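You operate a simulated robot arm through the tools that you are given. There is no shell and no other tool. Be economical: measure what you need, move in short steps, check, and stop when the job is done.

Carry out the task below with a simulated robot arm. There is one attempt and no reset: what you move stays moved.

Task
Take the green bowl and put it on the grey mat on the skein bench. Fetch the blue spool from the ledge of the winding frame and stand it on the lower board of the steel shelf. Turn the turns dial to 400. Put three of the cards from the top of the skein bench on the top of the fitting bench. Take the roller from the top of the skein bench and leave it on the drip plate. Any order will do. Set down upright: blue spool.

It is judged by the outcome, as a careful person would: the job done as asked, and still so three seconds after it is handed in. It fails if anything else is knocked over, pushed out of place, dropped, spilled or broken.

Robot
A 7-joint arm with a two-finger parallel gripper on a trunk, on a base that drives. Base frame: it is fixed to the floor where the robot stands at the start and does not move with it; the origin is under the middle of the robot, x ahead of it, y to its left, z up. Readings come in mm, degrees, newtons and seconds.
With the tool pointing down near the work surface it reaches from about 160 to 660 mm from the robot's upright axis, wherever it stands. Its first joint turns from -143.0 to 143.0 degrees. Places, roughly: blue spool (4x4x8 cm) [400, 2100, 700]; card [500, 500, 1000]; drip plate (13x13 cm) [-2900, -1220, 840]; green bowl (12x11x6 cm) [600, 0, 900]; grey mat on the skein bench (58x21 cm) [380, 840, 840]; lower board of the steel shelf (22x52 cm) [-3060, 1360, 520]; roller [250, 500, 750]; top of the fitting bench [700, 5600, 800]; turns dial [500, 1400, 1100]. Payload 3 kg.
Tool frame: the origin (TCP) lies between the finger pads and is the grasp point; the fingertips stand 30 mm ahead of it; z points along the fingers, y is the line along which they close. The gripper opens to 94 mm. The fingers are 28 mm wide and 10 mm thick; the gripper's body (50 by 96 mm) begins 55 mm behind the TCP.
Orientation is that of the tool frame in the base frame, as [roll, pitch, yaw] about the fixed x, y, z axes, in that order (R = Rz(yaw) Ry(pitch) Rx(roll)). With the fingers straight down and closing along the base's y, the tool's x points along the base's -x, its y along +y and its z along -z.

Tools
- The arm moves only by the tool jog_arm. Its argument "moves" is a list of rows, each a list of 6 numbers: the shift along the base's x, y, z in units of 200 mm (1.0 is 200 mm), then the turn, a rotation vector about the base's x, y, z in units of 90 degrees (1.0 is 90 degrees). In form: [[x, y, z, wx, wy, wz], ...]. A call has 1 to 12 rows; each row is the pose to reach, as a shift and turn from the pose commanded when the call began. "claw" is the opening, from 0 (shut) to 1 (fully open), set as the call begins (left out, the last holds). A call with a number of a shift or a turn outside -1 to 1 is refused whole. Rows are played at 5 a second. More than 50 mm and 8.6 degrees between two rows, or a gripper value outside its range, and nothing of the call is played. Where a pose cannot be reached the arm comes as near as it can. A force on the tool above 40 N (or 10 N above the force at the start of the call, whichever is more), or a blocked arm, ends the call early, and 0.2 s more pass. The fingers move at their own pace (about 45 mm/s each) and stop on an object; they squeeze with about 40 N. The grip force told is the motor's: it shows also when the fingers shut on nothing. Time passes only in rows, and 0.2 s behind the last, so rows that repeat a pose let the fingers close. The reply holds the time, the measured pose of the TCP, the force on the tool along the base axes, the opening and the grip force, in the units named above and with some noise, with the torque about the TCP (base axes, N m) and any sound that the robot's microphone picked up.
- Cameras (640 x 400 px; columns grow to the right, rows downward): "scene" is now at [24.1, 191.8, 1713.5]; the picture's right is [0.66, -0.75, 0.00], its down [-0.64, -0.56, -0.53] and it looks along [0.40, 0.35, -0.85] (base axes); focal length 252 px, centre (320, 200). "wrist" rides on the gripper at [76, 14, -102] in the tool frame; the picture's right is [-0.18, 0.98, 0.00], its down [-0.75, -0.14, -0.64] and it looks along [-0.63, -0.12, 0.77] (tool axes); focal length 243 px, centre (320, 200). There is no depth. A picture from a camera that has moved, and an enlarged one, comes with that camera's place and axes in the base frame and with its lens.
- snapshot(camera): a new picture of that camera. No time passes.
- move_column(by): slides the trunk up (or, below 0, down) by that many mm; the arm and the scene camera ride with it, the base frame stays. It gives what a move gives, with no picture.
- steer(legs): drives the robot by 1 to 6 legs, each [ahead, left, turn to the left] in mm, mm and degrees, along the robot's own axes; the way and the turn of a leg run together, so that a leg with both is an arc; at most 1500 mm and 180 degrees a leg. The arm and the cameras ride along, it lands a little off, and it stops where it bumps. It gives what a move gives.
- turn_head(pan, tilt): turns the head with the scene camera to pan (to the left, within 143 degrees either way) and tilt (down, from -29 to 69), counted from straight ahead of the robot. It gives what a move gives.
- close_up(camera, box): a new picture of the part [left, top, right, bottom] of that camera's present view, enlarged. No time passes.
- finish_job(): hands the job in; it is judged then, once.

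Go step by step. Nothing tells you exact positions but the pictures and the camera data: compare them with the known pose of the tool, close in by small moves and look again before you grip or let go. The budget is 196 turns and 174 pictures, counting those below and the enlarged ones. Unless the task says otherwise, let go and move clear before handing in, and close with one line.

The tools are called after "Emit:" as name(argument=value, ...) on one line, values as JSON. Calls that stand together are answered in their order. jog_arm: Moves the arm, as the interface text tells. Its arguments: {"type":"object","properties":{"moves":{"type":"array"},"claw":{"type":"number"}},"required":["moves"]} The other tools are called the same way: move_column (by) slides the trunk up or down; steer (legs) drives the base; turn_head (pan, tilt) turns the head that bears the scene camera; snapshot (camera) takes a picture; close_up (camera, box) takes an enlarged picture of a part of a camera's view; finish_job () hands the job in.

At the start:

```text
time_s: 0.0
tcp_pos: [199.1, 449.7, 1179.4]
orientation: [-179.9, 0.0, -179.9]
force: [-0.1, -0.1, 0.3]
wrist_torque: [0.0, 0.0, 0.02]
gripper_width: 94.2
grasp_force: 0.0
trunk travel left (down, up): [-175.0, 215.0]
robot x, y, heading: [1.6, 0.2, 0.1]
head pan, tilt: [41.3, 58.0]
```

scene: 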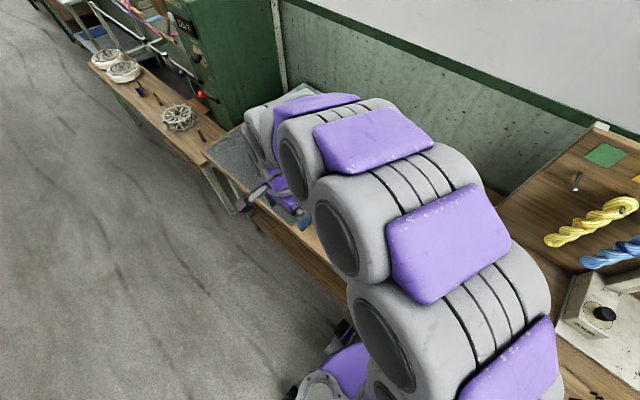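
wrist: 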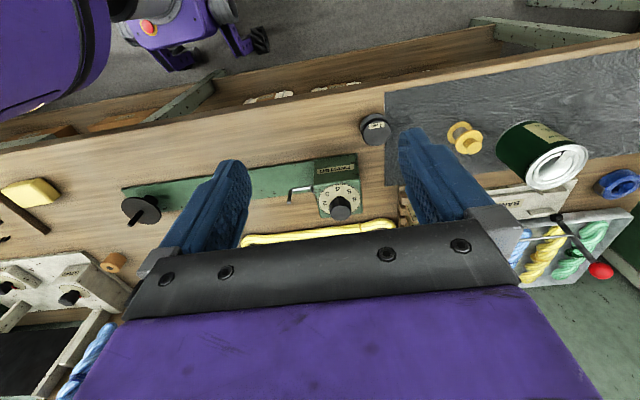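

The arm blocks much of the view; I see a long bench along the robot's left-front. I'll look around with the head first.

Emit:
turn_head(pan=0, tilt=45)

Emit:
snapshot(camera="scene")

Emit:
turn_head(pan=75, tilt=40)

Emit:
snapshot(camera="scene")

Emit:
turn_head(pan=140, tilt=25)

Emit:
snapshot(camera="scene")

Emit:
turn_head(pan=-140, tilt=25)

Emit:
snapshot(camera="scene")

```text
time_s: 1.1
tcp_pos: [199.7, 446.4, 1179.6]
orientation: [179.9, -0.1, 180.0]
force: [0.7, -0.2, 0.4]
wrist_torque: [-0.03, 0.01, 0.02]
gripper_width: 94.3
grasp_force: 0.0
trunk travel left (down, up): [-175.0, 215.0]
robot x, y, heading: [-2.6, -1.2, 0.1]
head pan, tilt: [0.0, 45.0]
```

```text
171 pictures are left
camera scene: at [53.7, 146.4, 1730.8], right [0.0, -1.0, 0.0], down [-0.71, 0.0, -0.71], along [0.71, 0.0, -0.71], focal length 252 px, centre (320, 200)
```

scene: 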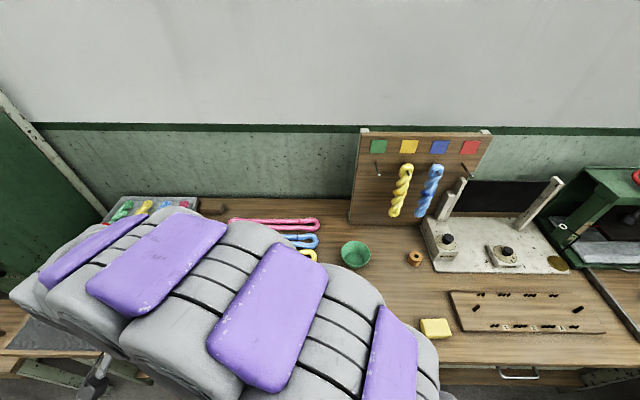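

```text
time_s: 2.5
tcp_pos: [199.8, 446.8, 1180.4]
orientation: [179.9, -0.1, -180.0]
force: [0.1, -1.0, -0.1]
wrist_torque: [0.02, 0.02, 0.0]
gripper_width: 94.2
grasp_force: 0.1
trunk travel left (down, up): [-175.0, 215.0]
robot x, y, heading: [2.5, -0.8, 0.1]
head pan, tilt: [75.0, 40.0]
```

```text
170 pictures are left
camera scene: at [-5.6, 228.5, 1737.8], right [0.97, -0.26, 0.0], down [-0.17, -0.62, -0.76], along [0.2, 0.74, -0.65], focal length 252 px, centre (320, 200)
```

scene: 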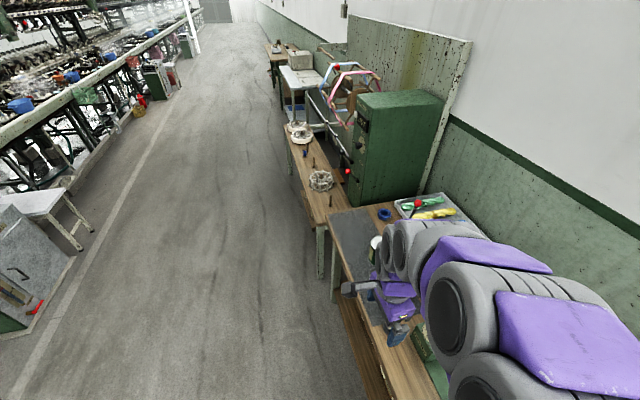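

```text
time_s: 3.9
tcp_pos: [199.8, 446.6, 1180.4]
orientation: [179.9, 0.0, 180.0]
force: [-0.6, -0.1, -0.3]
wrist_torque: [0.0, -0.01, 0.0]
gripper_width: 94.0
grasp_force: 0.1
trunk travel left (down, up): [-175.0, 215.0]
robot x, y, heading: [-0.5, -0.1, -0.2]
head pan, tilt: [140.0, 25.0]
```

```text
169 pictures are left
camera scene: at [-98.2, 205.7, 1761.3], right [0.64, 0.77, 0.0], down [0.32, -0.27, -0.91], along [-0.69, 0.58, -0.42], focal length 252 px, centre (320, 200)
```

scene: 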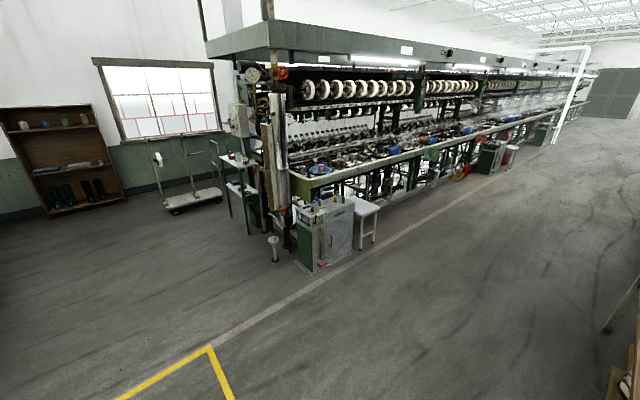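

```text
time_s: 7.8
tcp_pos: [200.3, 446.9, 1180.1]
orientation: [179.9, -0.1, -180.0]
force: [-0.1, 0.2, 0.6]
wrist_torque: [0.02, -0.02, 0.0]
gripper_width: 94.1
grasp_force: 0.1
trunk travel left (down, up): [-175.0, 215.0]
robot x, y, heading: [-1.5, -1.9, 0.0]
head pan, tilt: [-140.0, 25.0]
```

```text
168 pictures are left
camera scene: at [-98.3, 87.1, 1761.7], right [-0.64, 0.77, 0.0], down [0.32, 0.27, -0.91], along [-0.69, -0.58, -0.42], focal length 252 px, centre (320, 200)
```

scene: 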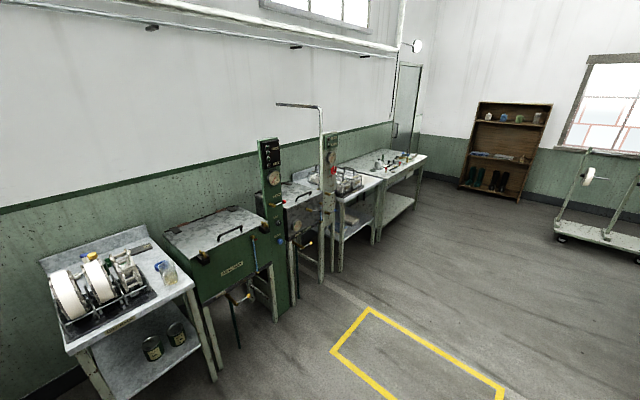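

The skein bench is ahead, with the winding frame to the left and the wet benches and shelf behind. I'll look closer at the skein bench.

Emit:
turn_head(pan=-10, tilt=55)

Emit:
close_up(camera="scene", box=[160, 80, 480, 280])

Emit:
close_up(camera="scene", box=[320, 100, 640, 300])

Emit:
close_up(camera="wrist", box=[320, 40, 640, 240])

Emit:
close_up(camera="wrist", box=[0, 80, 320, 280])

```text
time_s: 9.9
tcp_pos: [200.1, 447.5, 1180.4]
orientation: [179.9, -0.2, -179.9]
force: [-0.3, -0.9, 0.0]
wrist_torque: [0.0, 0.0, -0.02]
gripper_width: 94.0
grasp_force: 0.1
trunk travel left (down, up): [-175.0, 215.0]
robot x, y, heading: [2.8, -0.2, -0.2]
head pan, tilt: [-10.0, 55.0]
```

```text
2.00 times, centred on (320, 180) of scene
camera zoom: at [43.4, 133.7, 1717.4], right [-0.17, -0.98, 0.0], down [-0.81, 0.14, -0.57], along [0.56, -0.1, -0.82], focal length 504 px, centre (320, 240)
```

zoom: 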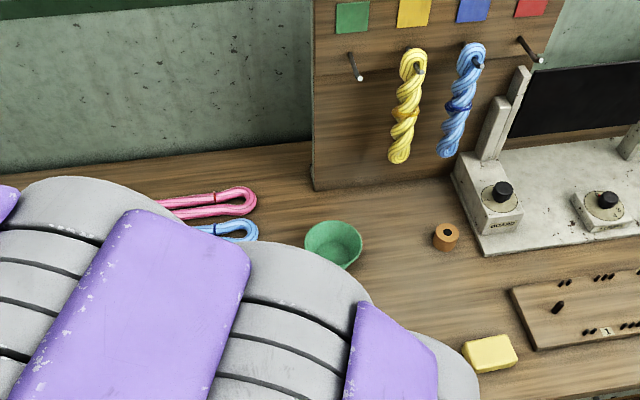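

```text
2.00 times, centred on (480, 200) of scene
camera zoom: at [43.4, 133.7, 1717.4], right [-0.17, -0.98, 0.0], down [-0.81, 0.14, -0.57], along [0.56, -0.1, -0.82], focal length 504 px, centre (0, 200)
```

zoom: 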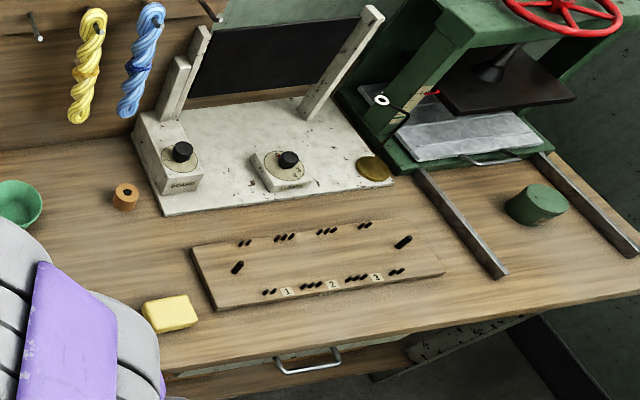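

```text
2.00 times, centred on (480, 140) of wrist
camera zoom: at [123.9, 460.0, 1282.7], right [0.18, 0.98, 0.0], down [0.75, -0.14, 0.64], along [0.63, -0.12, -0.77], focal length 485 px, centre (0, 320)
```

zoom: 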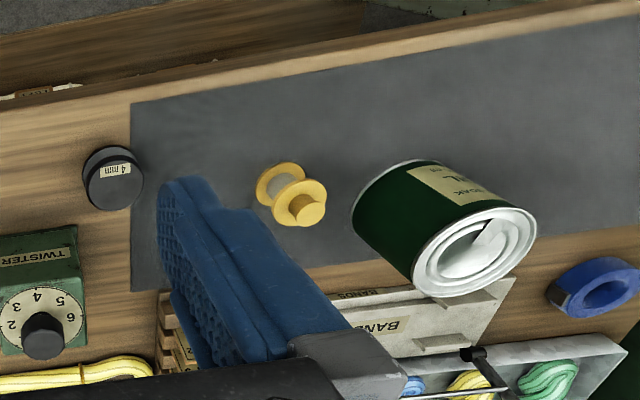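

```text
2.00 times, centred on (160, 180) of wrist
camera zoom: at [123.9, 460.0, 1282.7], right [0.18, 0.98, 0.0], down [0.75, -0.14, 0.64], along [0.63, -0.12, -0.77], focal length 485 px, centre (640, 240)
```

zoom: 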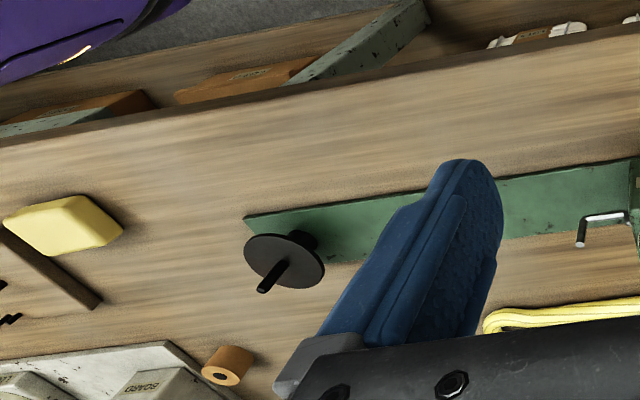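

I'll swing the arm to the front/right so that the scene camera sees the left part of the bench.

Emit:
jog_arm(moves=[[0.2, -0.2, 0, 0, 0, 0], [0.4, -0.4, 0, 0, 0, 0], [0.6, -0.6, 0, 0, 0, 0], [0.75, -0.8, 0, 0, 0, 0], [0.75, -1.0, 0, 0, 0, 0]])

Emit:
jog_arm(moves=[[0, -0.25, 0, 0, 0, 0], [0, -0.5, 0, 0, 0, 0], [0, -0.75, 0, 0, 0, 0], [0, -1.0, 0, 0, 0, 0]])

Emit:
jog_arm(moves=[[0, -0.25, 0, 0, 0, 0], [0, -0.5, 0, 0, 0, 0], [0, -0.75, 0, 0, 0, 0], [0, -1.0, 0, 0, 0, 0]])

Emit:
turn_head(pan=40, tilt=50)

Emit:
snapshot(camera="scene")

Emit:
snapshot(camera="wrist")

```text
refused: row 1 steps farther than a row can; nothing moved
```

```text
time_s: 10.9
tcp_pos: [198.7, 246.5, 1181.2]
orientation: [179.8, 0.0, 180.0]
force: [-0.9, -1.1, -0.5]
wrist_torque: [0.02, -0.01, -0.02]
gripper_width: 94.0
grasp_force: 0.0
trunk travel left (down, up): [-175.0, 215.0]
robot x, y, heading: [-1.5, -0.9, -0.0]
head pan, tilt: [-10.0, 55.0]
```

```text
time_s: 11.9
tcp_pos: [231.7, 57.0, 1209.8]
orientation: [179.8, -0.1, -179.9]
force: [0.0, -0.8, -0.6]
wrist_torque: [0.03, 0.0, -0.01]
gripper_width: 94.1
grasp_force: 0.0
out of reach, approached as far as the arm can: row 2, 3, 4
trunk travel left (down, up): [-175.0, 215.0]
robot x, y, heading: [1.1, 3.0, 0.0]
head pan, tilt: [-10.0, 55.0]
```

```text
time_s: 13.1
tcp_pos: [232.2, 56.9, 1209.7]
orientation: [179.9, -0.2, 179.9]
force: [0.6, 0.7, -0.9]
wrist_torque: [-0.03, -0.01, 0.01]
gripper_width: 94.0
grasp_force: 0.1
trunk travel left (down, up): [-175.0, 215.0]
robot x, y, heading: [-2.2, -1.8, 0.1]
head pan, tilt: [40.0, 50.0]
```

```text
163 pictures are left
camera scene: at [30.7, 191.4, 1724.2], right [0.64, -0.77, 0.0], down [-0.59, -0.49, -0.64], along [0.49, 0.41, -0.77], focal length 252 px, centre (320, 200)
```

scene: 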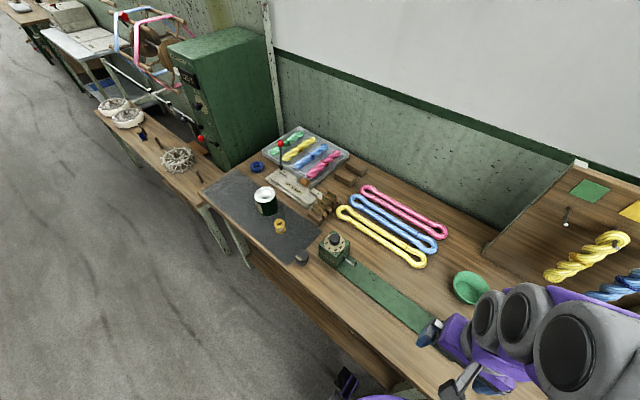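

```text
162 pictures are left
camera wrist: at [156.2, 69.9, 1312.5], right [0.18, 0.98, 0.0], down [0.76, -0.14, 0.64], along [0.63, -0.12, -0.77], focal length 243 px, centre (320, 200)
```

wrist: 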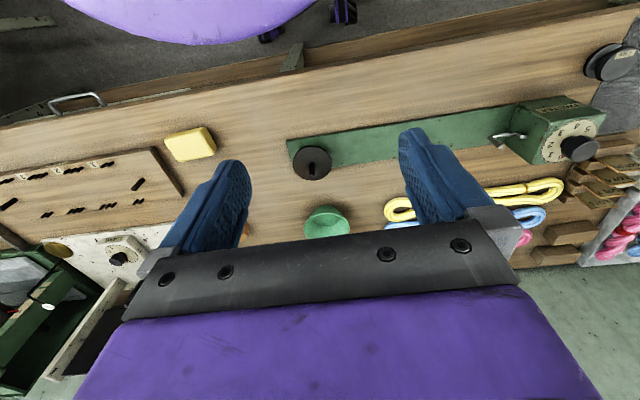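

Emit:
close_up(camera="scene", box=[200, 110, 440, 260])

Emit:
close_up(camera="scene", box=[60, 0, 300, 150])

Emit:
close_up(camera="scene", box=[80, 80, 240, 180])

```text
2.67 times, centred on (320, 185) of scene
camera zoom: at [30.7, 191.4, 1724.2], right [0.64, -0.77, 0.0], down [-0.59, -0.49, -0.64], along [0.49, 0.41, -0.77], focal length 671 px, centre (320, 240)
```

zoom: 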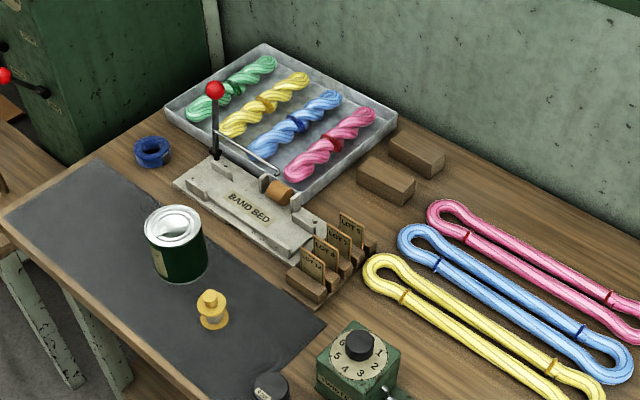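

```text
2.67 times, centred on (180, 75) of scene
camera zoom: at [30.7, 191.4, 1724.2], right [0.64, -0.77, 0.0], down [-0.59, -0.49, -0.64], along [0.49, 0.41, -0.77], focal length 671 px, centre (693, 533)
```

zoom: 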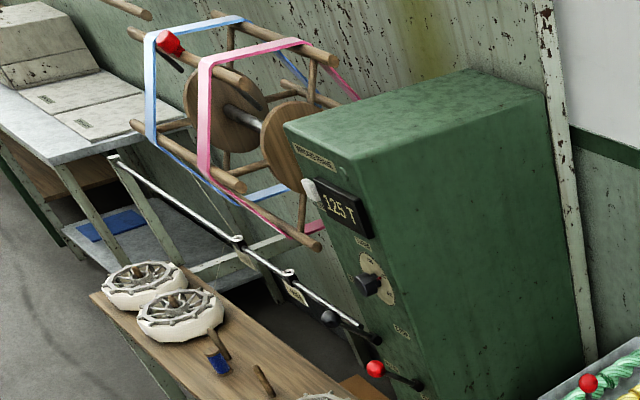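

```text
4.00 times, centred on (160, 130) of scene
camera zoom: at [30.7, 191.4, 1724.2], right [0.64, -0.77, 0.0], down [-0.59, -0.49, -0.64], along [0.49, 0.41, -0.77], focal length 1007 px, centre (960, 480)
```

zoom: 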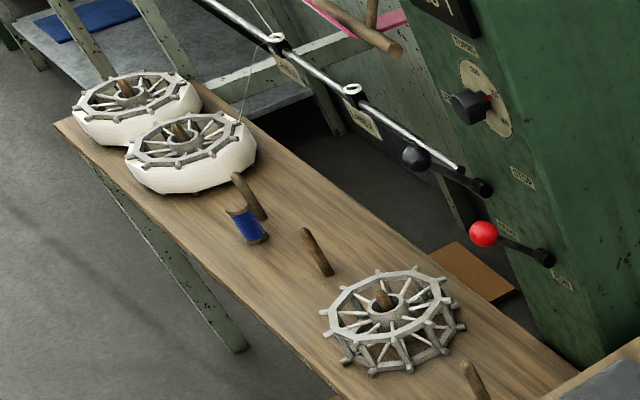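

The bowl sits at about (608, 5), rim near z 900. The roller is likely the black "4 mm" cylinder at (326, 523); the cards are LOT cards in a rack near (576, 605). I'll go towards the bowl's left rim.

Emit:
jog_arm(claw=1, moves=[[0.15, 0, -0.15, 0, 0, 0], [0.3, 0, -0.3, 0, 0, 0], [0.45, 0, -0.45, 0, 0, 0], [0.6, 0, -0.6, 0, 0, 0], [0.8, 0, -0.7, 0, 0, 0], [1.0, 0, -0.75, 0, 0, 0]])

Emit:
snapshot(camera="wrist")

Emit:
turn_head(pan=-5, tilt=55)

Emit:
snapshot(camera="scene")

```text
time_s: 14.5
tcp_pos: [434.6, 57.0, 1058.8]
orientation: [179.9, 0.0, -180.0]
force: [0.6, -0.7, -0.1]
wrist_torque: [0.03, -0.01, -0.01]
gripper_width: 94.0
grasp_force: 0.1
trunk travel left (down, up): [-175.0, 215.0]
robot x, y, heading: [1.0, -0.1, 0.0]
head pan, tilt: [40.0, 50.0]
```

```text
158 pictures are left
camera wrist: at [357.6, 68.7, 1162.0], right [0.18, 0.98, 0.0], down [0.75, -0.14, 0.64], along [0.63, -0.12, -0.77], focal length 243 px, centre (320, 200)
```

wrist: 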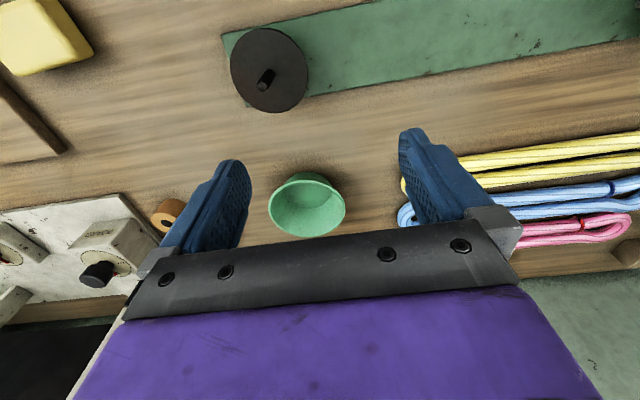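

```text
time_s: 15.6
tcp_pos: [431.0, 55.7, 1059.6]
orientation: [179.9, 0.0, -180.0]
force: [0.4, -0.7, 0.8]
wrist_torque: [-0.01, 0.0, 0.01]
gripper_width: 94.4
grasp_force: 0.1
trunk travel left (down, up): [-175.0, 215.0]
robot x, y, heading: [0.6, 1.3, 0.2]
head pan, tilt: [-5.0, 55.0]
```

```text
157 pictures are left
camera scene: at [46.1, 136.2, 1717.7], right [-0.09, -1.0, 0.0], down [-0.82, 0.07, -0.57], along [0.57, -0.05, -0.82], focal length 252 px, centre (320, 200)
```

scene: 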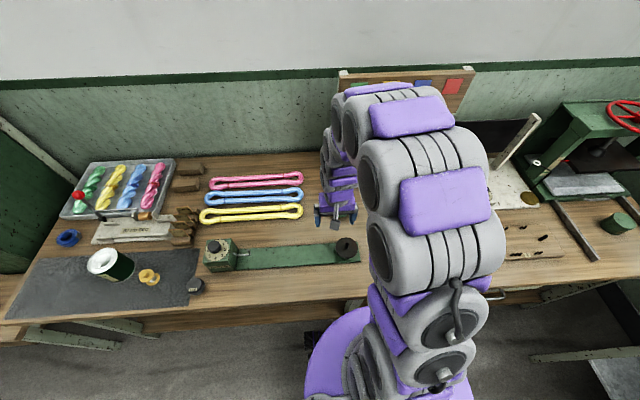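

The bowl rim centre is about (580, 9). I move above its left rim with the gripper half open.

Emit:
jog_arm(claw=0.5, moves=[[0.25, 0.01, 0, 0, 0, 0], [0.5, 0.02, 0, 0, 0, 0], [0.72, 0.03, 0, 0, 0, 0], [0.72, 0.03, -0.24, 0, 0, 0], [0.72, 0.03, -0.4, 0, 0, 0]])

Emit:
snapshot(camera="wrist")

```text
time_s: 16.8
tcp_pos: [575.4, 60.8, 978.6]
orientation: [180.0, 0.0, -179.9]
force: [0.6, 0.2, -0.2]
wrist_torque: [0.01, 0.01, 0.03]
gripper_width: 46.9
grasp_force: 0.1
trunk travel left (down, up): [-175.0, 215.0]
robot x, y, heading: [-0.0, 1.0, 0.4]
head pan, tilt: [-5.0, 55.0]
```

```text
156 pictures are left
camera wrist: at [499.1, 74.4, 1082.3], right [0.18, 0.98, 0.0], down [0.75, -0.14, 0.64], along [0.63, -0.12, -0.77], focal length 243 px, centre (320, 200)
```

wrist: 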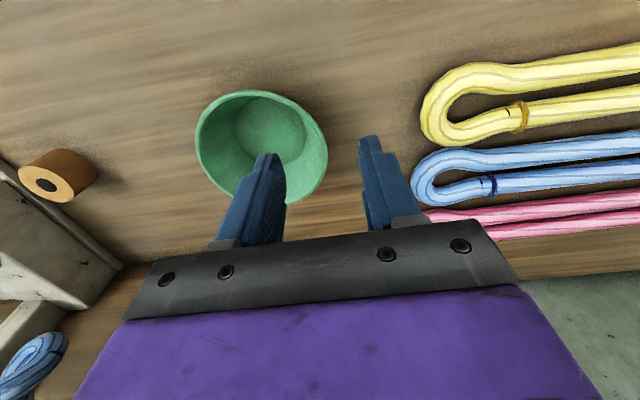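

I'm aligned within about 12 mm; I correct and descend onto the rim.

Emit:
jog_arm(claw=0.5, moves=[[0.06, 0.015, 0, 0, 0, 0], [0.06, 0.015, -0.2, 0, 0, 0], [0.06, 0.015, -0.4, 0, 0, 0]])

Emit:
snapshot(camera="wrist")

```text
time_s: 17.6
tcp_pos: [588.9, 64.0, 900.1]
orientation: [179.9, 0.0, -180.0]
force: [-0.1, 0.5, -0.2]
wrist_torque: [-0.02, 0.01, 0.0]
gripper_width: 46.9
grasp_force: 0.1
trunk travel left (down, up): [-175.0, 215.0]
robot x, y, heading: [-2.2, 0.8, 0.2]
head pan, tilt: [-5.0, 55.0]
```

```text
155 pictures are left
camera wrist: at [512.2, 77.2, 1002.3], right [0.18, 0.98, 0.0], down [0.75, -0.14, 0.64], along [0.63, -0.12, -0.77], focal length 243 px, centre (320, 200)
```

wrist: 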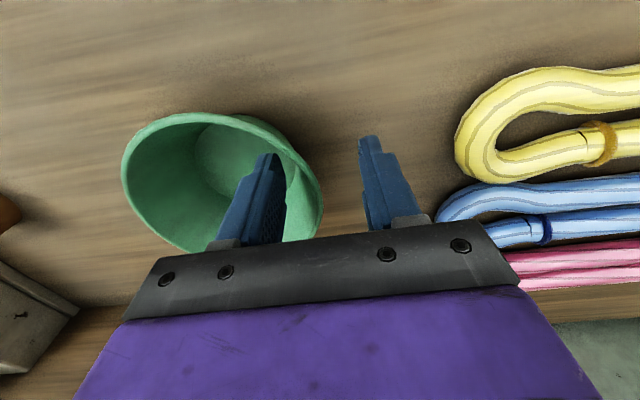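

Fingers straddle the rim. I go 8 mm lower and close.

Emit:
jog_arm(claw=0, moves=[[0, 0, -0.04, 0, 0, 0], [0, 0, -0.04, 0, 0, 0], [0, 0, -0.04, 0, 0, 0], [0, 0, -0.04, 0, 0, 0], [0, 0, -0.04, 0, 0, 0]])

Emit:
jog_arm(moves=[[0, 0, 0.2, 0, 0, 0], [0, 0, 0.4, 0, 0, 0], [0, 0, 0.6, 0, 0, 0]])

Emit:
snapshot(camera="wrist")

```text
time_s: 18.8
tcp_pos: [589.1, 63.4, 892.8]
orientation: [180.0, 0.1, -180.0]
force: [1.7, -3.1, 16.8]
wrist_torque: [-1.39, 0.03, 0.17]
gripper_width: 14.6
grasp_force: 39.7
trunk travel left (down, up): [-175.0, 215.0]
robot x, y, heading: [-0.6, -2.7, 0.0]
head pan, tilt: [-5.0, 55.0]
```

```text
time_s: 19.6
tcp_pos: [587.5, 64.5, 1011.8]
orientation: [179.9, 0.0, -179.9]
force: [0.3, -0.2, -0.7]
wrist_torque: [-0.01, 0.02, 0.01]
gripper_width: 6.5
grasp_force: 39.8
trunk travel left (down, up): [-175.0, 215.0]
robot x, y, heading: [-1.8, -0.7, 0.1]
head pan, tilt: [-5.0, 55.0]
```

```text
154 pictures are left
camera wrist: at [511.2, 77.3, 1115.4], right [0.18, 0.98, 0.0], down [0.75, -0.14, 0.64], along [0.63, -0.12, -0.77], focal length 243 px, centre (320, 200)
```

wrist: 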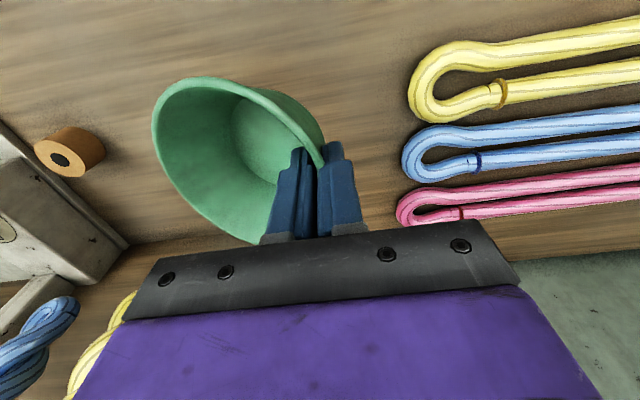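

The bowl is held, slightly tilted. I'll retract to x≈390, raise, then drive left so the mat's free left end (about (385, 1010)) is in reach.

Emit:
jog_arm(moves=[[-0.2, 0, 0.1, 0, 0, 0], [-0.4, 0, 0.2, 0, 0, 0], [-0.6, 0, 0.3, 0, 0, 0], [-0.8, 0, 0.4, 0, 0, 0], [-1.0, 0, 0.5, 0, 0, 0]])

Emit:
steer(legs=[[0, 850, 0]])

Emit:
turn_head(pan=20, tilt=58)

Emit:
snapshot(camera="scene")

Emit:
snapshot(camera="wrist")

```text
time_s: 20.8
tcp_pos: [386.4, 64.8, 1111.6]
orientation: [179.9, 0.2, -180.0]
force: [-0.4, -1.5, -0.2]
wrist_torque: [0.05, -0.01, -0.03]
gripper_width: 6.6
grasp_force: 40.4
trunk travel left (down, up): [-175.0, 215.0]
robot x, y, heading: [-0.9, -1.9, 0.1]
head pan, tilt: [-5.0, 55.0]
```

```text
time_s: 25.3
tcp_pos: [387.7, 912.6, 1111.8]
orientation: [179.6, -0.1, -180.0]
force: [-0.1, 0.5, -0.1]
wrist_torque: [0.04, 0.0, -0.01]
gripper_width: 6.4
grasp_force: 40.3
trunk travel left (down, up): [-175.0, 215.0]
robot x, y, heading: [-0.6, 855.8, -0.2]
head pan, tilt: [-5.0, 55.0]
```

```text
time_s: 26.2
tcp_pos: [386.8, 914.7, 1112.3]
orientation: [179.8, 0.0, -180.0]
force: [-1.0, -0.7, -0.5]
wrist_torque: [0.04, -0.01, -0.01]
gripper_width: 6.2
grasp_force: 39.7
trunk travel left (down, up): [-175.0, 215.0]
robot x, y, heading: [-1.6, 851.2, -0.1]
head pan, tilt: [20.0, 58.0]
```

```text
153 pictures are left
camera scene: at [38.1, 1015.3, 1714.3], right [0.34, -0.94, 0.0], down [-0.8, -0.29, -0.53], along [0.5, 0.18, -0.85], focal length 252 px, centre (320, 200)
```

scene: 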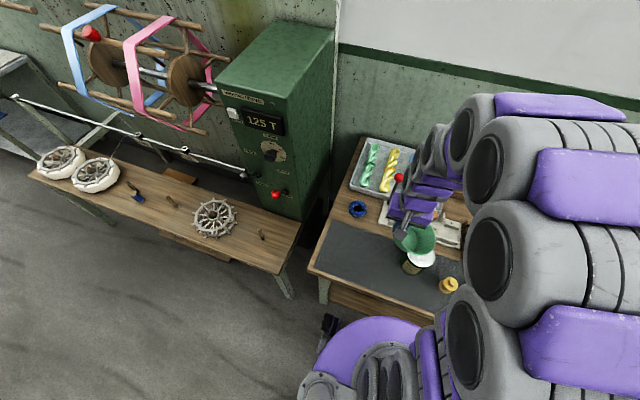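

```text
152 pictures are left
camera wrist: at [311.1, 929.0, 1214.7], right [0.18, 0.98, 0.0], down [0.75, -0.14, 0.64], along [0.63, -0.11, -0.77], focal length 243 px, centre (320, 200)
```

wrist: 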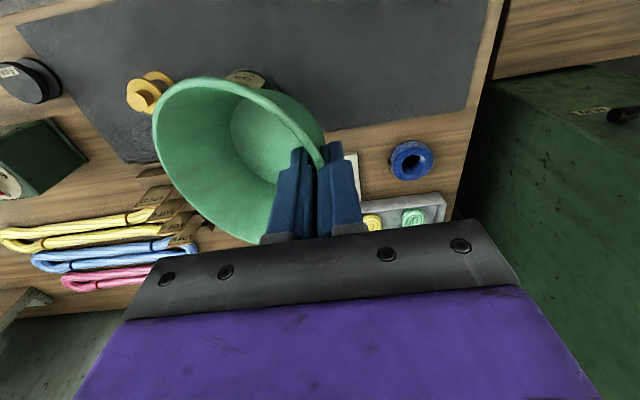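

Over the mat now. I move the bowl to the free left end, tilting the tool back about 18° to level the bowl, and lower part way.

Emit:
jog_arm(moves=[[0, 0.2, 0, 0, 0, 0], [0, 0.4, 0, 0, 0, 0], [0, 0.6, 0, -0.05, 0, 0], [0, 0.75, 0, -0.12, 0, 0], [0, 0.75, -0.2, -0.2, 0, 0], [0, 0.75, -0.4, -0.2, 0, 0], [0, 0.75, -0.6, -0.2, 0, 0], [0, 0.75, -0.8, -0.2, 0, 0]])

Emit:
snapshot(camera="scene")

Emit:
snapshot(camera="wrist")

```text
time_s: 28.0
tcp_pos: [388.2, 1069.1, 952.1]
orientation: [-162.0, 0.0, -179.9]
force: [0.6, -0.5, -0.6]
wrist_torque: [0.06, -0.01, -0.05]
gripper_width: 6.5
grasp_force: 40.4
trunk travel left (down, up): [-175.0, 215.0]
robot x, y, heading: [-2.1, 855.5, 0.0]
head pan, tilt: [20.0, 58.0]
```

```text
151 pictures are left
camera scene: at [39.4, 1023.0, 1713.6], right [0.34, -0.94, 0.0], down [-0.8, -0.29, -0.53], along [0.5, 0.18, -0.85], focal length 252 px, centre (320, 200)
```

scene: 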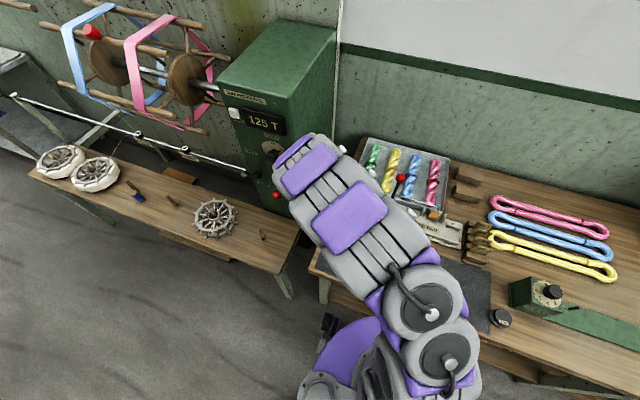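

```text
150 pictures are left
camera wrist: at [311.8, 1112.8, 1044.9], right [0.18, 0.94, -0.3], down [0.75, 0.06, 0.65], along [0.63, -0.35, -0.69], focal length 243 px, centre (320, 200)
```

wrist: 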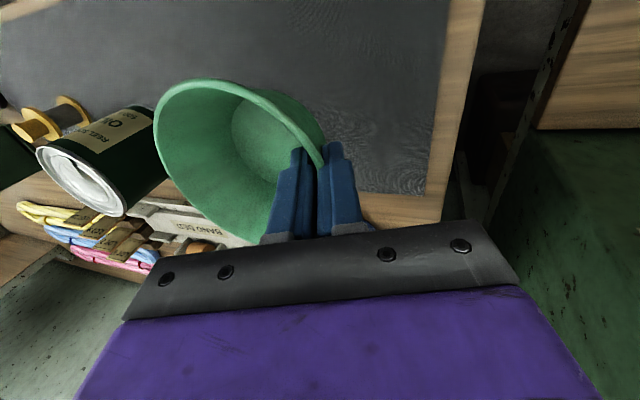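

Clear of the tin. I lower to touch the mat in small steps.

Emit:
jog_arm(moves=[[0, 0, -0.1, 0, 0, 0], [0, 0, -0.2, 0, 0, 0], [0, 0, -0.25, 0, 0, 0]])

Emit:
snapshot(camera="wrist")

```text
time_s: 28.8
tcp_pos: [387.0, 1068.7, 901.4]
orientation: [-162.1, 0.1, -179.9]
force: [0.4, 0.1, -1.0]
wrist_torque: [0.04, 0.01, 0.01]
gripper_width: 6.4
grasp_force: 40.3
trunk travel left (down, up): [-175.0, 215.0]
robot x, y, heading: [-0.2, 854.5, 0.1]
head pan, tilt: [20.0, 58.0]
```

```text
149 pictures are left
camera wrist: at [311.0, 1112.6, 994.8], right [0.18, 0.94, -0.3], down [0.75, 0.06, 0.65], along [0.63, -0.35, -0.69], focal length 243 px, centre (320, 200)
```

wrist: 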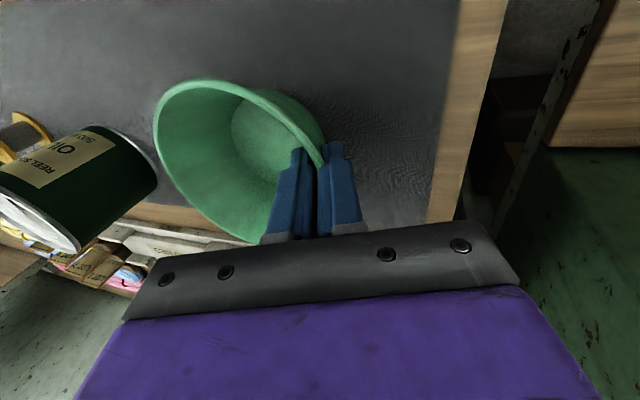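

Emit:
jog_arm(moves=[[0, 0, -0.02, 0, 0, 0], [0, 0, -0.04, 0, 0, 0], [0, 0, -0.06, 0, 0, 0], [0, 0, -0.06, 0, 0, 0]])

```text
time_s: 29.8
tcp_pos: [386.1, 1069.0, 890.3]
orientation: [-162.2, 0.0, -180.0]
force: [-0.6, 5.2, 14.6]
wrist_torque: [-0.09, 0.31, -0.11]
gripper_width: 6.5
grasp_force: 39.5
trunk travel left (down, up): [-175.0, 215.0]
robot x, y, heading: [3.4, 849.3, -0.1]
head pan, tilt: [20.0, 58.0]
```

Contact felt. I open partly and retreat along the tool axis.

Emit:
jog_arm(claw=0.4, moves=[[0, 0, 0.01, 0, 0, 0], [0, 0, 0.01, 0, 0, 0], [0, 0, 0.01, 0, 0, 0], [0, 0.06, 0.19, 0, 0, 0], [0, 0.12, 0.38, 0, 0, 0], [0, 0.18, 0.57, 0, 0, 0], [0, 0.2, 0.75, 0.08, 0, 0], [0, 0.2, 0.95, 0.16, 0, 0], [0, 0.2, 1, 0.2, 0, 0]])

Emit:
snapshot(camera="wrist")

```text
time_s: 31.8
tcp_pos: [387.7, 1108.4, 1089.5]
orientation: [179.9, 0.0, -179.9]
force: [-0.6, 0.2, -0.2]
wrist_torque: [-0.01, -0.03, -0.03]
gripper_width: 37.8
grasp_force: 0.1
trunk travel left (down, up): [-175.0, 215.0]
robot x, y, heading: [-0.8, 852.2, 0.2]
head pan, tilt: [20.0, 58.0]
```

```text
148 pictures are left
camera wrist: at [311.9, 1120.3, 1192.4], right [0.18, 0.98, 0.0], down [0.75, -0.14, 0.64], along [0.63, -0.11, -0.77], focal length 243 px, centre (320, 200)
```

wrist: 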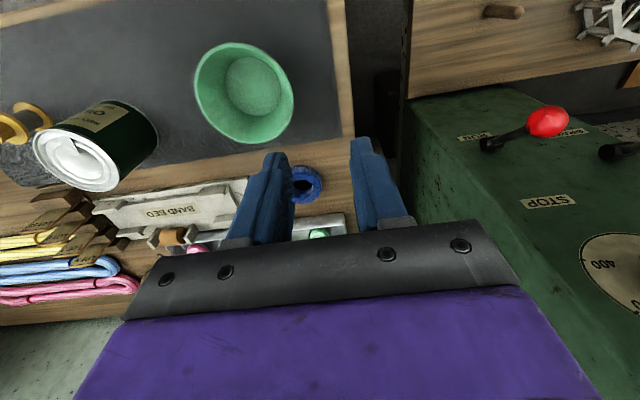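

The bowl stands on the mat. Next the turns dial on the cabinet: take a close look.

Emit:
turn_head(pan=45, tilt=40)

Emit:
snapshot(camera="scene")

```text
time_s: 32.7
tcp_pos: [388.1, 1109.0, 1088.5]
orientation: [180.0, 0.0, -179.9]
force: [-1.0, -0.1, 0.3]
wrist_torque: [0.03, 0.03, 0.01]
gripper_width: 37.7
grasp_force: 0.0
trunk travel left (down, up): [-175.0, 215.0]
robot x, y, heading: [4.1, 854.6, -0.3]
head pan, tilt: [45.0, 40.0]
```

```text
147 pictures are left
camera scene: at [33.5, 1057.7, 1738.0], right [0.71, -0.71, 0.0], down [-0.46, -0.46, -0.76], along [0.54, 0.54, -0.65], focal length 252 px, centre (320, 200)
```

scene: 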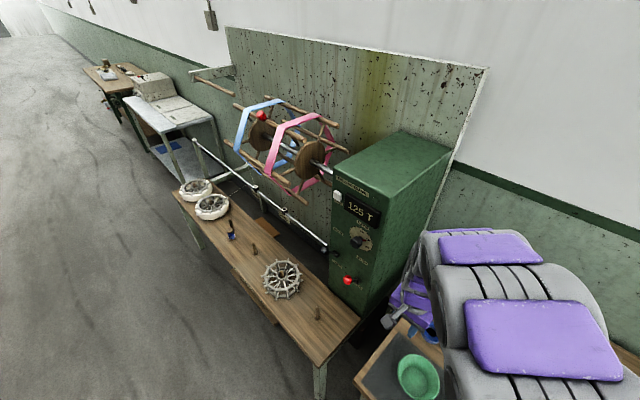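

Emit:
close_up(camera="scene", box=[320, 180, 400, 230])

Emit:
close_up(camera="scene", box=[310, 190, 410, 310])

Emit:
close_up(camera="scene", box=[160, 160, 400, 310])

```text
8.00 times, centred on (360, 205) of scene
camera zoom: at [33.5, 1057.7, 1738.0], right [0.71, -0.71, 0.0], down [-0.46, -0.46, -0.76], along [0.54, 0.54, -0.65], focal length 2014 px, centre (0, 160)
```

zoom: 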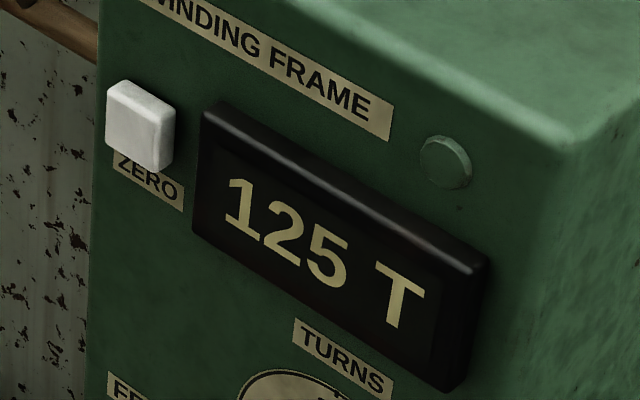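

```text
3.33 times, centred on (360, 250) of scene
camera zoom: at [33.5, 1057.7, 1738.0], right [0.71, -0.71, 0.0], down [-0.46, -0.46, -0.76], along [0.54, 0.54, -0.65], focal length 839 px, centre (187, 33)
```

zoom: 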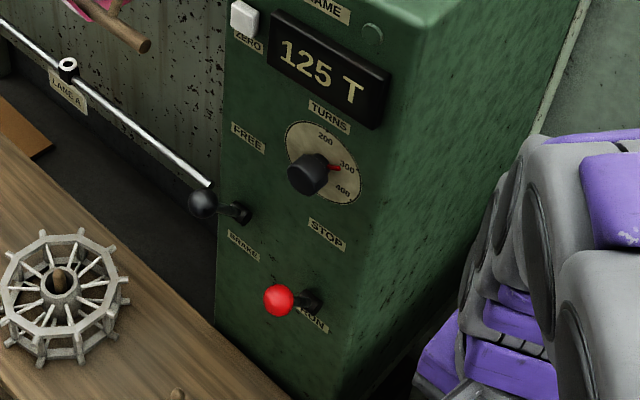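

```text
2.67 times, centred on (280, 235) of scene
camera zoom: at [33.5, 1057.7, 1738.0], right [0.71, -0.71, 0.0], down [-0.46, -0.46, -0.76], along [0.54, 0.54, -0.65], focal length 671 px, centre (427, 107)
```

zoom: 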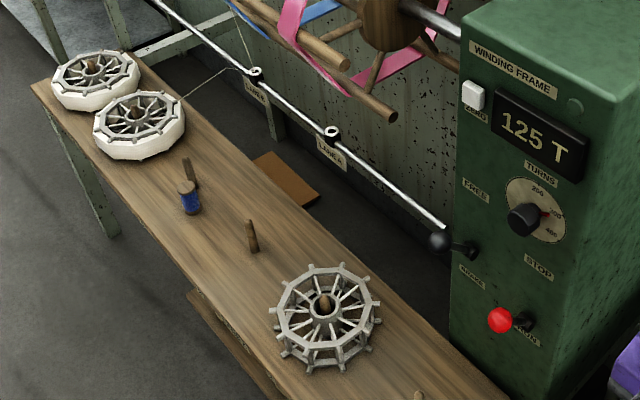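

The pointer is red at about 300; 400 lies further clockwise seen from the front. The knob end is near (507, 1363, 1085), so I'll retract, drive in front of it and look from the front.

Emit:
jog_arm(moves=[[-0.1, -0.2, 0, 0, 0, 0], [-0.2, -0.4, 0, 0, 0, 0], [-0.2, -0.6, 0, 0, 0, 0], [-0.2, -0.8, 0, 0, 0, 0], [-0.2, -1, 0, 0, 0, 0]])

Emit:
steer(legs=[[-150, 0, 0], [0, 500, 0]])

Emit:
turn_head(pan=-5, tilt=40)

Emit:
snapshot(camera="scene")

Emit:
snapshot(camera="wrist")

```text
time_s: 33.9
tcp_pos: [345.7, 907.2, 1090.9]
orientation: [179.9, -0.1, -180.0]
force: [-0.4, -0.5, 0.2]
wrist_torque: [-0.02, 0.03, 0.01]
gripper_width: 37.7
grasp_force: 0.1
trunk travel left (down, up): [-175.0, 215.0]
robot x, y, heading: [-0.7, 850.9, -0.3]
head pan, tilt: [45.0, 40.0]
```

```text
time_s: 37.8
tcp_pos: [195.2, 1393.1, 1091.2]
orientation: [179.5, 0.0, -179.8]
force: [0.2, -0.5, 0.1]
wrist_torque: [0.06, 0.0, 0.02]
gripper_width: 37.8
grasp_force: 0.1
trunk travel left (down, up): [-175.0, 215.0]
robot x, y, heading: [-148.2, 1344.2, 0.2]
head pan, tilt: [45.0, 40.0]
```

```text
time_s: 39.0
tcp_pos: [195.3, 1409.7, 1090.8]
orientation: [-179.7, -0.1, -179.6]
force: [-0.8, 0.5, -0.3]
wrist_torque: [-0.08, 0.0, 0.02]
gripper_width: 37.4
grasp_force: 0.1
trunk travel left (down, up): [-175.0, 215.0]
robot x, y, heading: [-151.3, 1347.4, 0.2]
head pan, tilt: [-5.0, 40.0]
```

```text
143 pictures are left
camera scene: at [-93.3, 1491.5, 1737.7], right [-0.08, -1.0, 0.01], down [-0.64, 0.05, -0.77], along [0.76, -0.07, -0.64], focal length 252 px, centre (320, 200)
```

scene: 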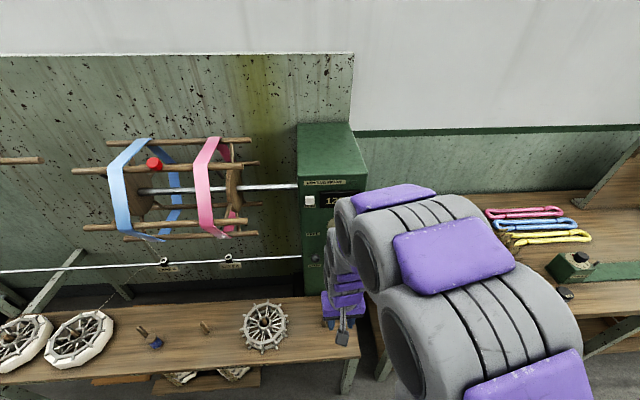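

```text
142 pictures are left
camera wrist: at [118.5, 1423.5, 1193.1], right [0.18, 0.98, 0.0], down [0.75, -0.13, 0.64], along [0.63, -0.12, -0.77], focal length 243 px, centre (320, 200)
```

wrist: 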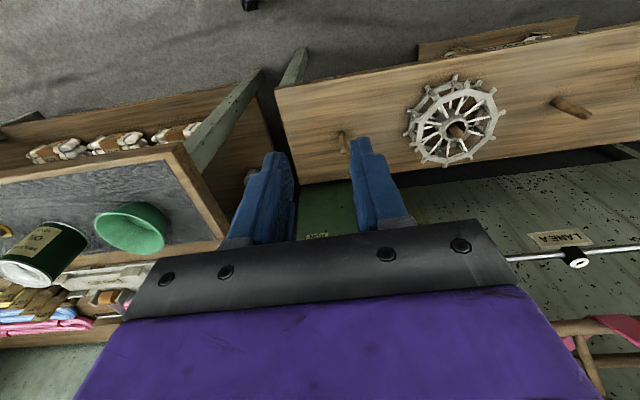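

I rotate the tool to point at the cabinet (+x) while moving forward, then look with the wrist camera.

Emit:
jog_arm(claw=1, moves=[[0.1, -0.02, 0, 0, -0.09, 0], [0.2, -0.04, 0, 0, -0.18, 0], [0.3, -0.06, 0, 0, -0.27, 0], [0.4, -0.08, 0, 0, -0.36, 0], [0.5, -0.1, 0, 0, -0.45, 0], [0.6, -0.12, 0, 0, -0.54, 0], [0.65, -0.14, 0, 0, -0.63, 0], [0.7, -0.16, 0, 0, -0.72, 0], [0.7, -0.18, 0, 0, -0.81, 0], [0.7, -0.2, 0, 0, -0.9, 0], [0.7, -0.22, 0, 0, -0.95, 0], [0.7, -0.22, 0, 0, -1, 0]])

Emit:
snapshot(camera="wrist")

Emit:
snapshot(camera="scene")

```text
time_s: 41.6
tcp_pos: [479.9, 1386.6, 1108.8]
orientation: [-174.8, 86.3, -175.7]
force: [-0.3, -0.6, -0.2]
wrist_torque: [-0.02, -0.01, 0.02]
gripper_width: 93.8
grasp_force: 0.0
out of reach, approached as far as the arm can: row 2, 3, 4, 5, 6, 7, 8, 9, 10, 11, 12
trunk travel left (down, up): [-175.0, 215.0]
robot x, y, heading: [-152.6, 1349.9, 0.2]
head pan, tilt: [-5.0, 40.0]
stopped in row 12: the force on the tool passed its limit at 69 N (the readings are from after the stop); the commanded pose is now the measured one
```

```text
141 pictures are left
camera wrist: at [373.4, 1401.4, 1038.5], right [0.03, 0.98, 0.18], down [-0.59, -0.13, 0.79], along [0.8, -0.13, 0.58], focal length 243 px, centre (320, 200)
```

wrist: 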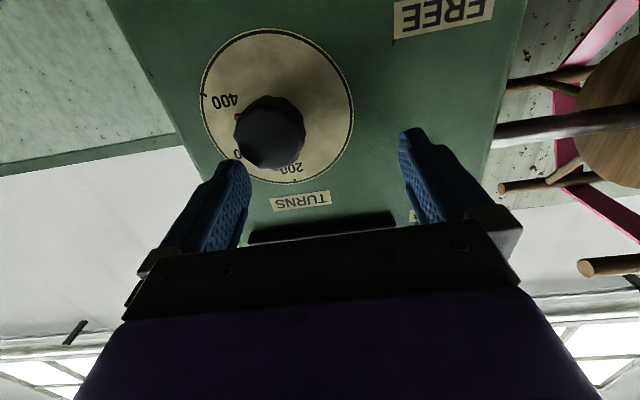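

```text
140 pictures are left
camera scene: at [-90.5, 1482.9, 1738.2], right [-0.08, -1.0, 0.0], down [-0.64, 0.05, -0.76], along [0.76, -0.07, -0.65], focal length 252 px, centre (320, 200)
```

scene: 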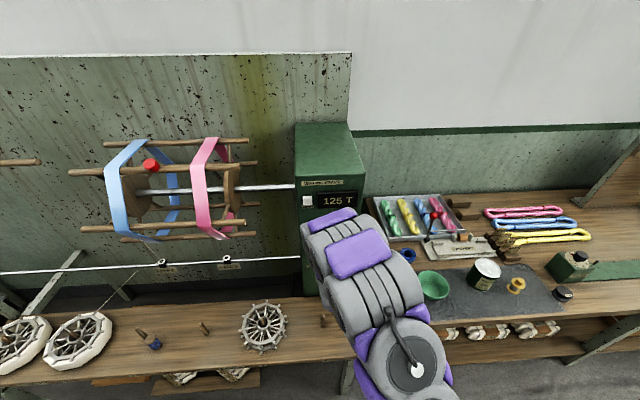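

The arm overshot forward and touched the cabinet face. I back away and check the dial.

Emit:
jog_arm(moves=[[-0.2, 0, 0, 0, 0, 0], [-0.35, 0, 0, 0, 0, 0]])

Emit:
snapshot(camera="wrist")

Emit:
close_up(camera="scene", box=[280, 160, 400, 235])

```text
time_s: 42.2
tcp_pos: [478.9, 1391.8, 1107.5]
orientation: [-172.3, 86.1, -173.4]
force: [0.1, 0.2, -0.2]
wrist_torque: [0.03, 0.01, -0.04]
gripper_width: 94.0
grasp_force: 0.1
out of reach, approached as far as the arm can: row 1, 2
trunk travel left (down, up): [-175.0, 215.0]
robot x, y, heading: [-148.4, 1344.9, 0.3]
head pan, tilt: [-5.0, 40.0]
```

```text
139 pictures are left
camera wrist: at [372.4, 1404.8, 1038.4], right [0.03, 0.98, 0.18], down [-0.59, -0.12, 0.8], along [0.8, -0.13, 0.58], focal length 243 px, centre (320, 200)
```

wrist: 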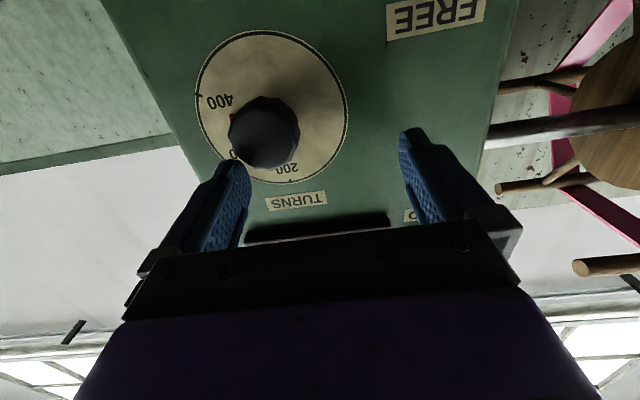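

```text
5.33 times, centred on (340, 198) of scene
camera zoom: at [-92.1, 1485.6, 1738.2], right [-0.08, -1.0, 0.0], down [-0.64, 0.05, -0.76], along [0.76, -0.07, -0.64], focal length 1343 px, centre (213, 213)
```

zoom: 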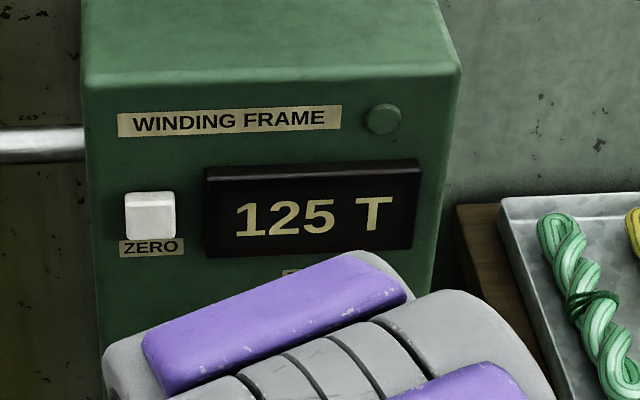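

The arm can't fold closer, so I drive the base back 130 mm instead.

Emit:
steer(legs=[[-130, 0, 0]])

Emit:
snapshot(camera="wrist")

Emit:
close_up(camera="wrist", box=[220, 80, 380, 180])

```text
time_s: 43.5
tcp_pos: [350.1, 1387.8, 1107.9]
orientation: [-173.6, 86.3, -174.6]
force: [0.5, -0.6, 0.1]
wrist_torque: [-0.01, 0.02, -0.03]
gripper_width: 94.0
grasp_force: 0.0
trunk travel left (down, up): [-175.0, 215.0]
robot x, y, heading: [-280.9, 1350.3, 0.0]
head pan, tilt: [-5.0, 40.0]
```

```text
137 pictures are left
camera wrist: at [242.8, 1402.1, 1039.1], right [0.03, 0.98, 0.18], down [-0.59, -0.13, 0.79], along [0.8, -0.13, 0.58], focal length 243 px, centre (320, 200)
```

wrist: 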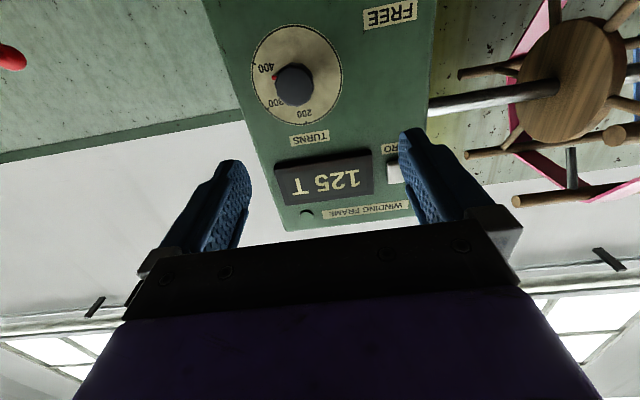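

```text
4.00 times, centred on (300, 130) of wrist
camera zoom: at [242.8, 1402.1, 1039.1], right [0.03, 0.98, 0.18], down [-0.59, -0.13, 0.79], along [0.8, -0.13, 0.58], focal length 970 px, centre (400, 480)
```

zoom: 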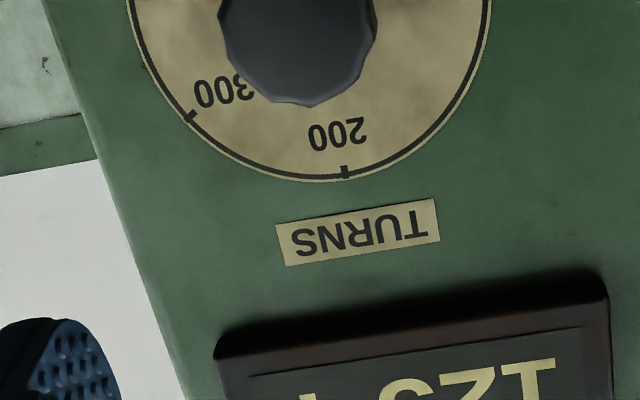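

Emit:
close_up(camera="wrist", box=[240, 20, 352, 130])

Emit:
close_up(camera="scene", box=[260, 140, 420, 340])

```text
3.64 times, centred on (296, 75) of wrist
camera zoom: at [242.8, 1402.1, 1039.1], right [0.03, 0.98, 0.18], down [-0.59, -0.13, 0.79], along [0.8, -0.13, 0.58], focal length 882 px, centre (407, 654)
```

zoom: 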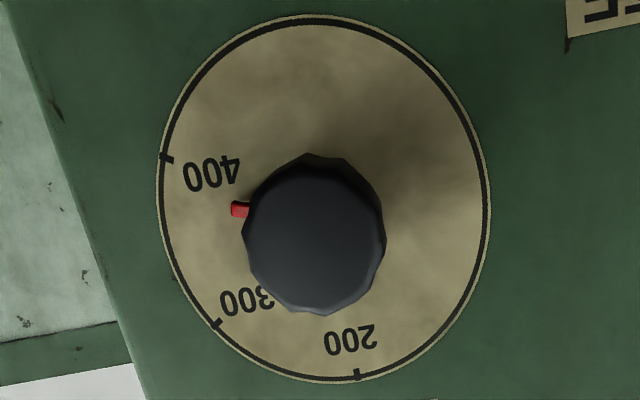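

```text
2.00 times, centred on (340, 240) of scene
camera zoom: at [-222.2, 1481.7, 1738.5], right [-0.08, -1.0, 0.0], down [-0.64, 0.05, -0.77], along [0.76, -0.07, -0.64], focal length 504 px, centre (280, 120)
```

zoom: 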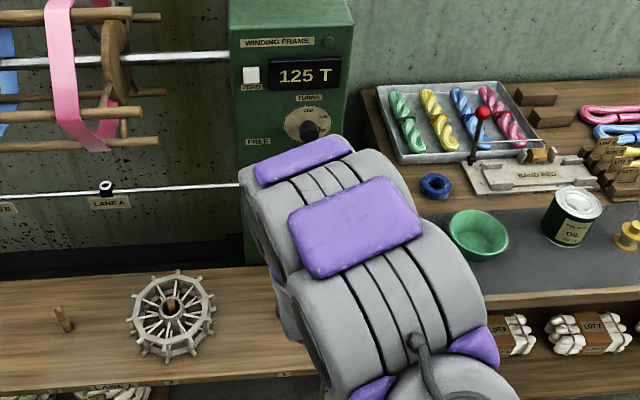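

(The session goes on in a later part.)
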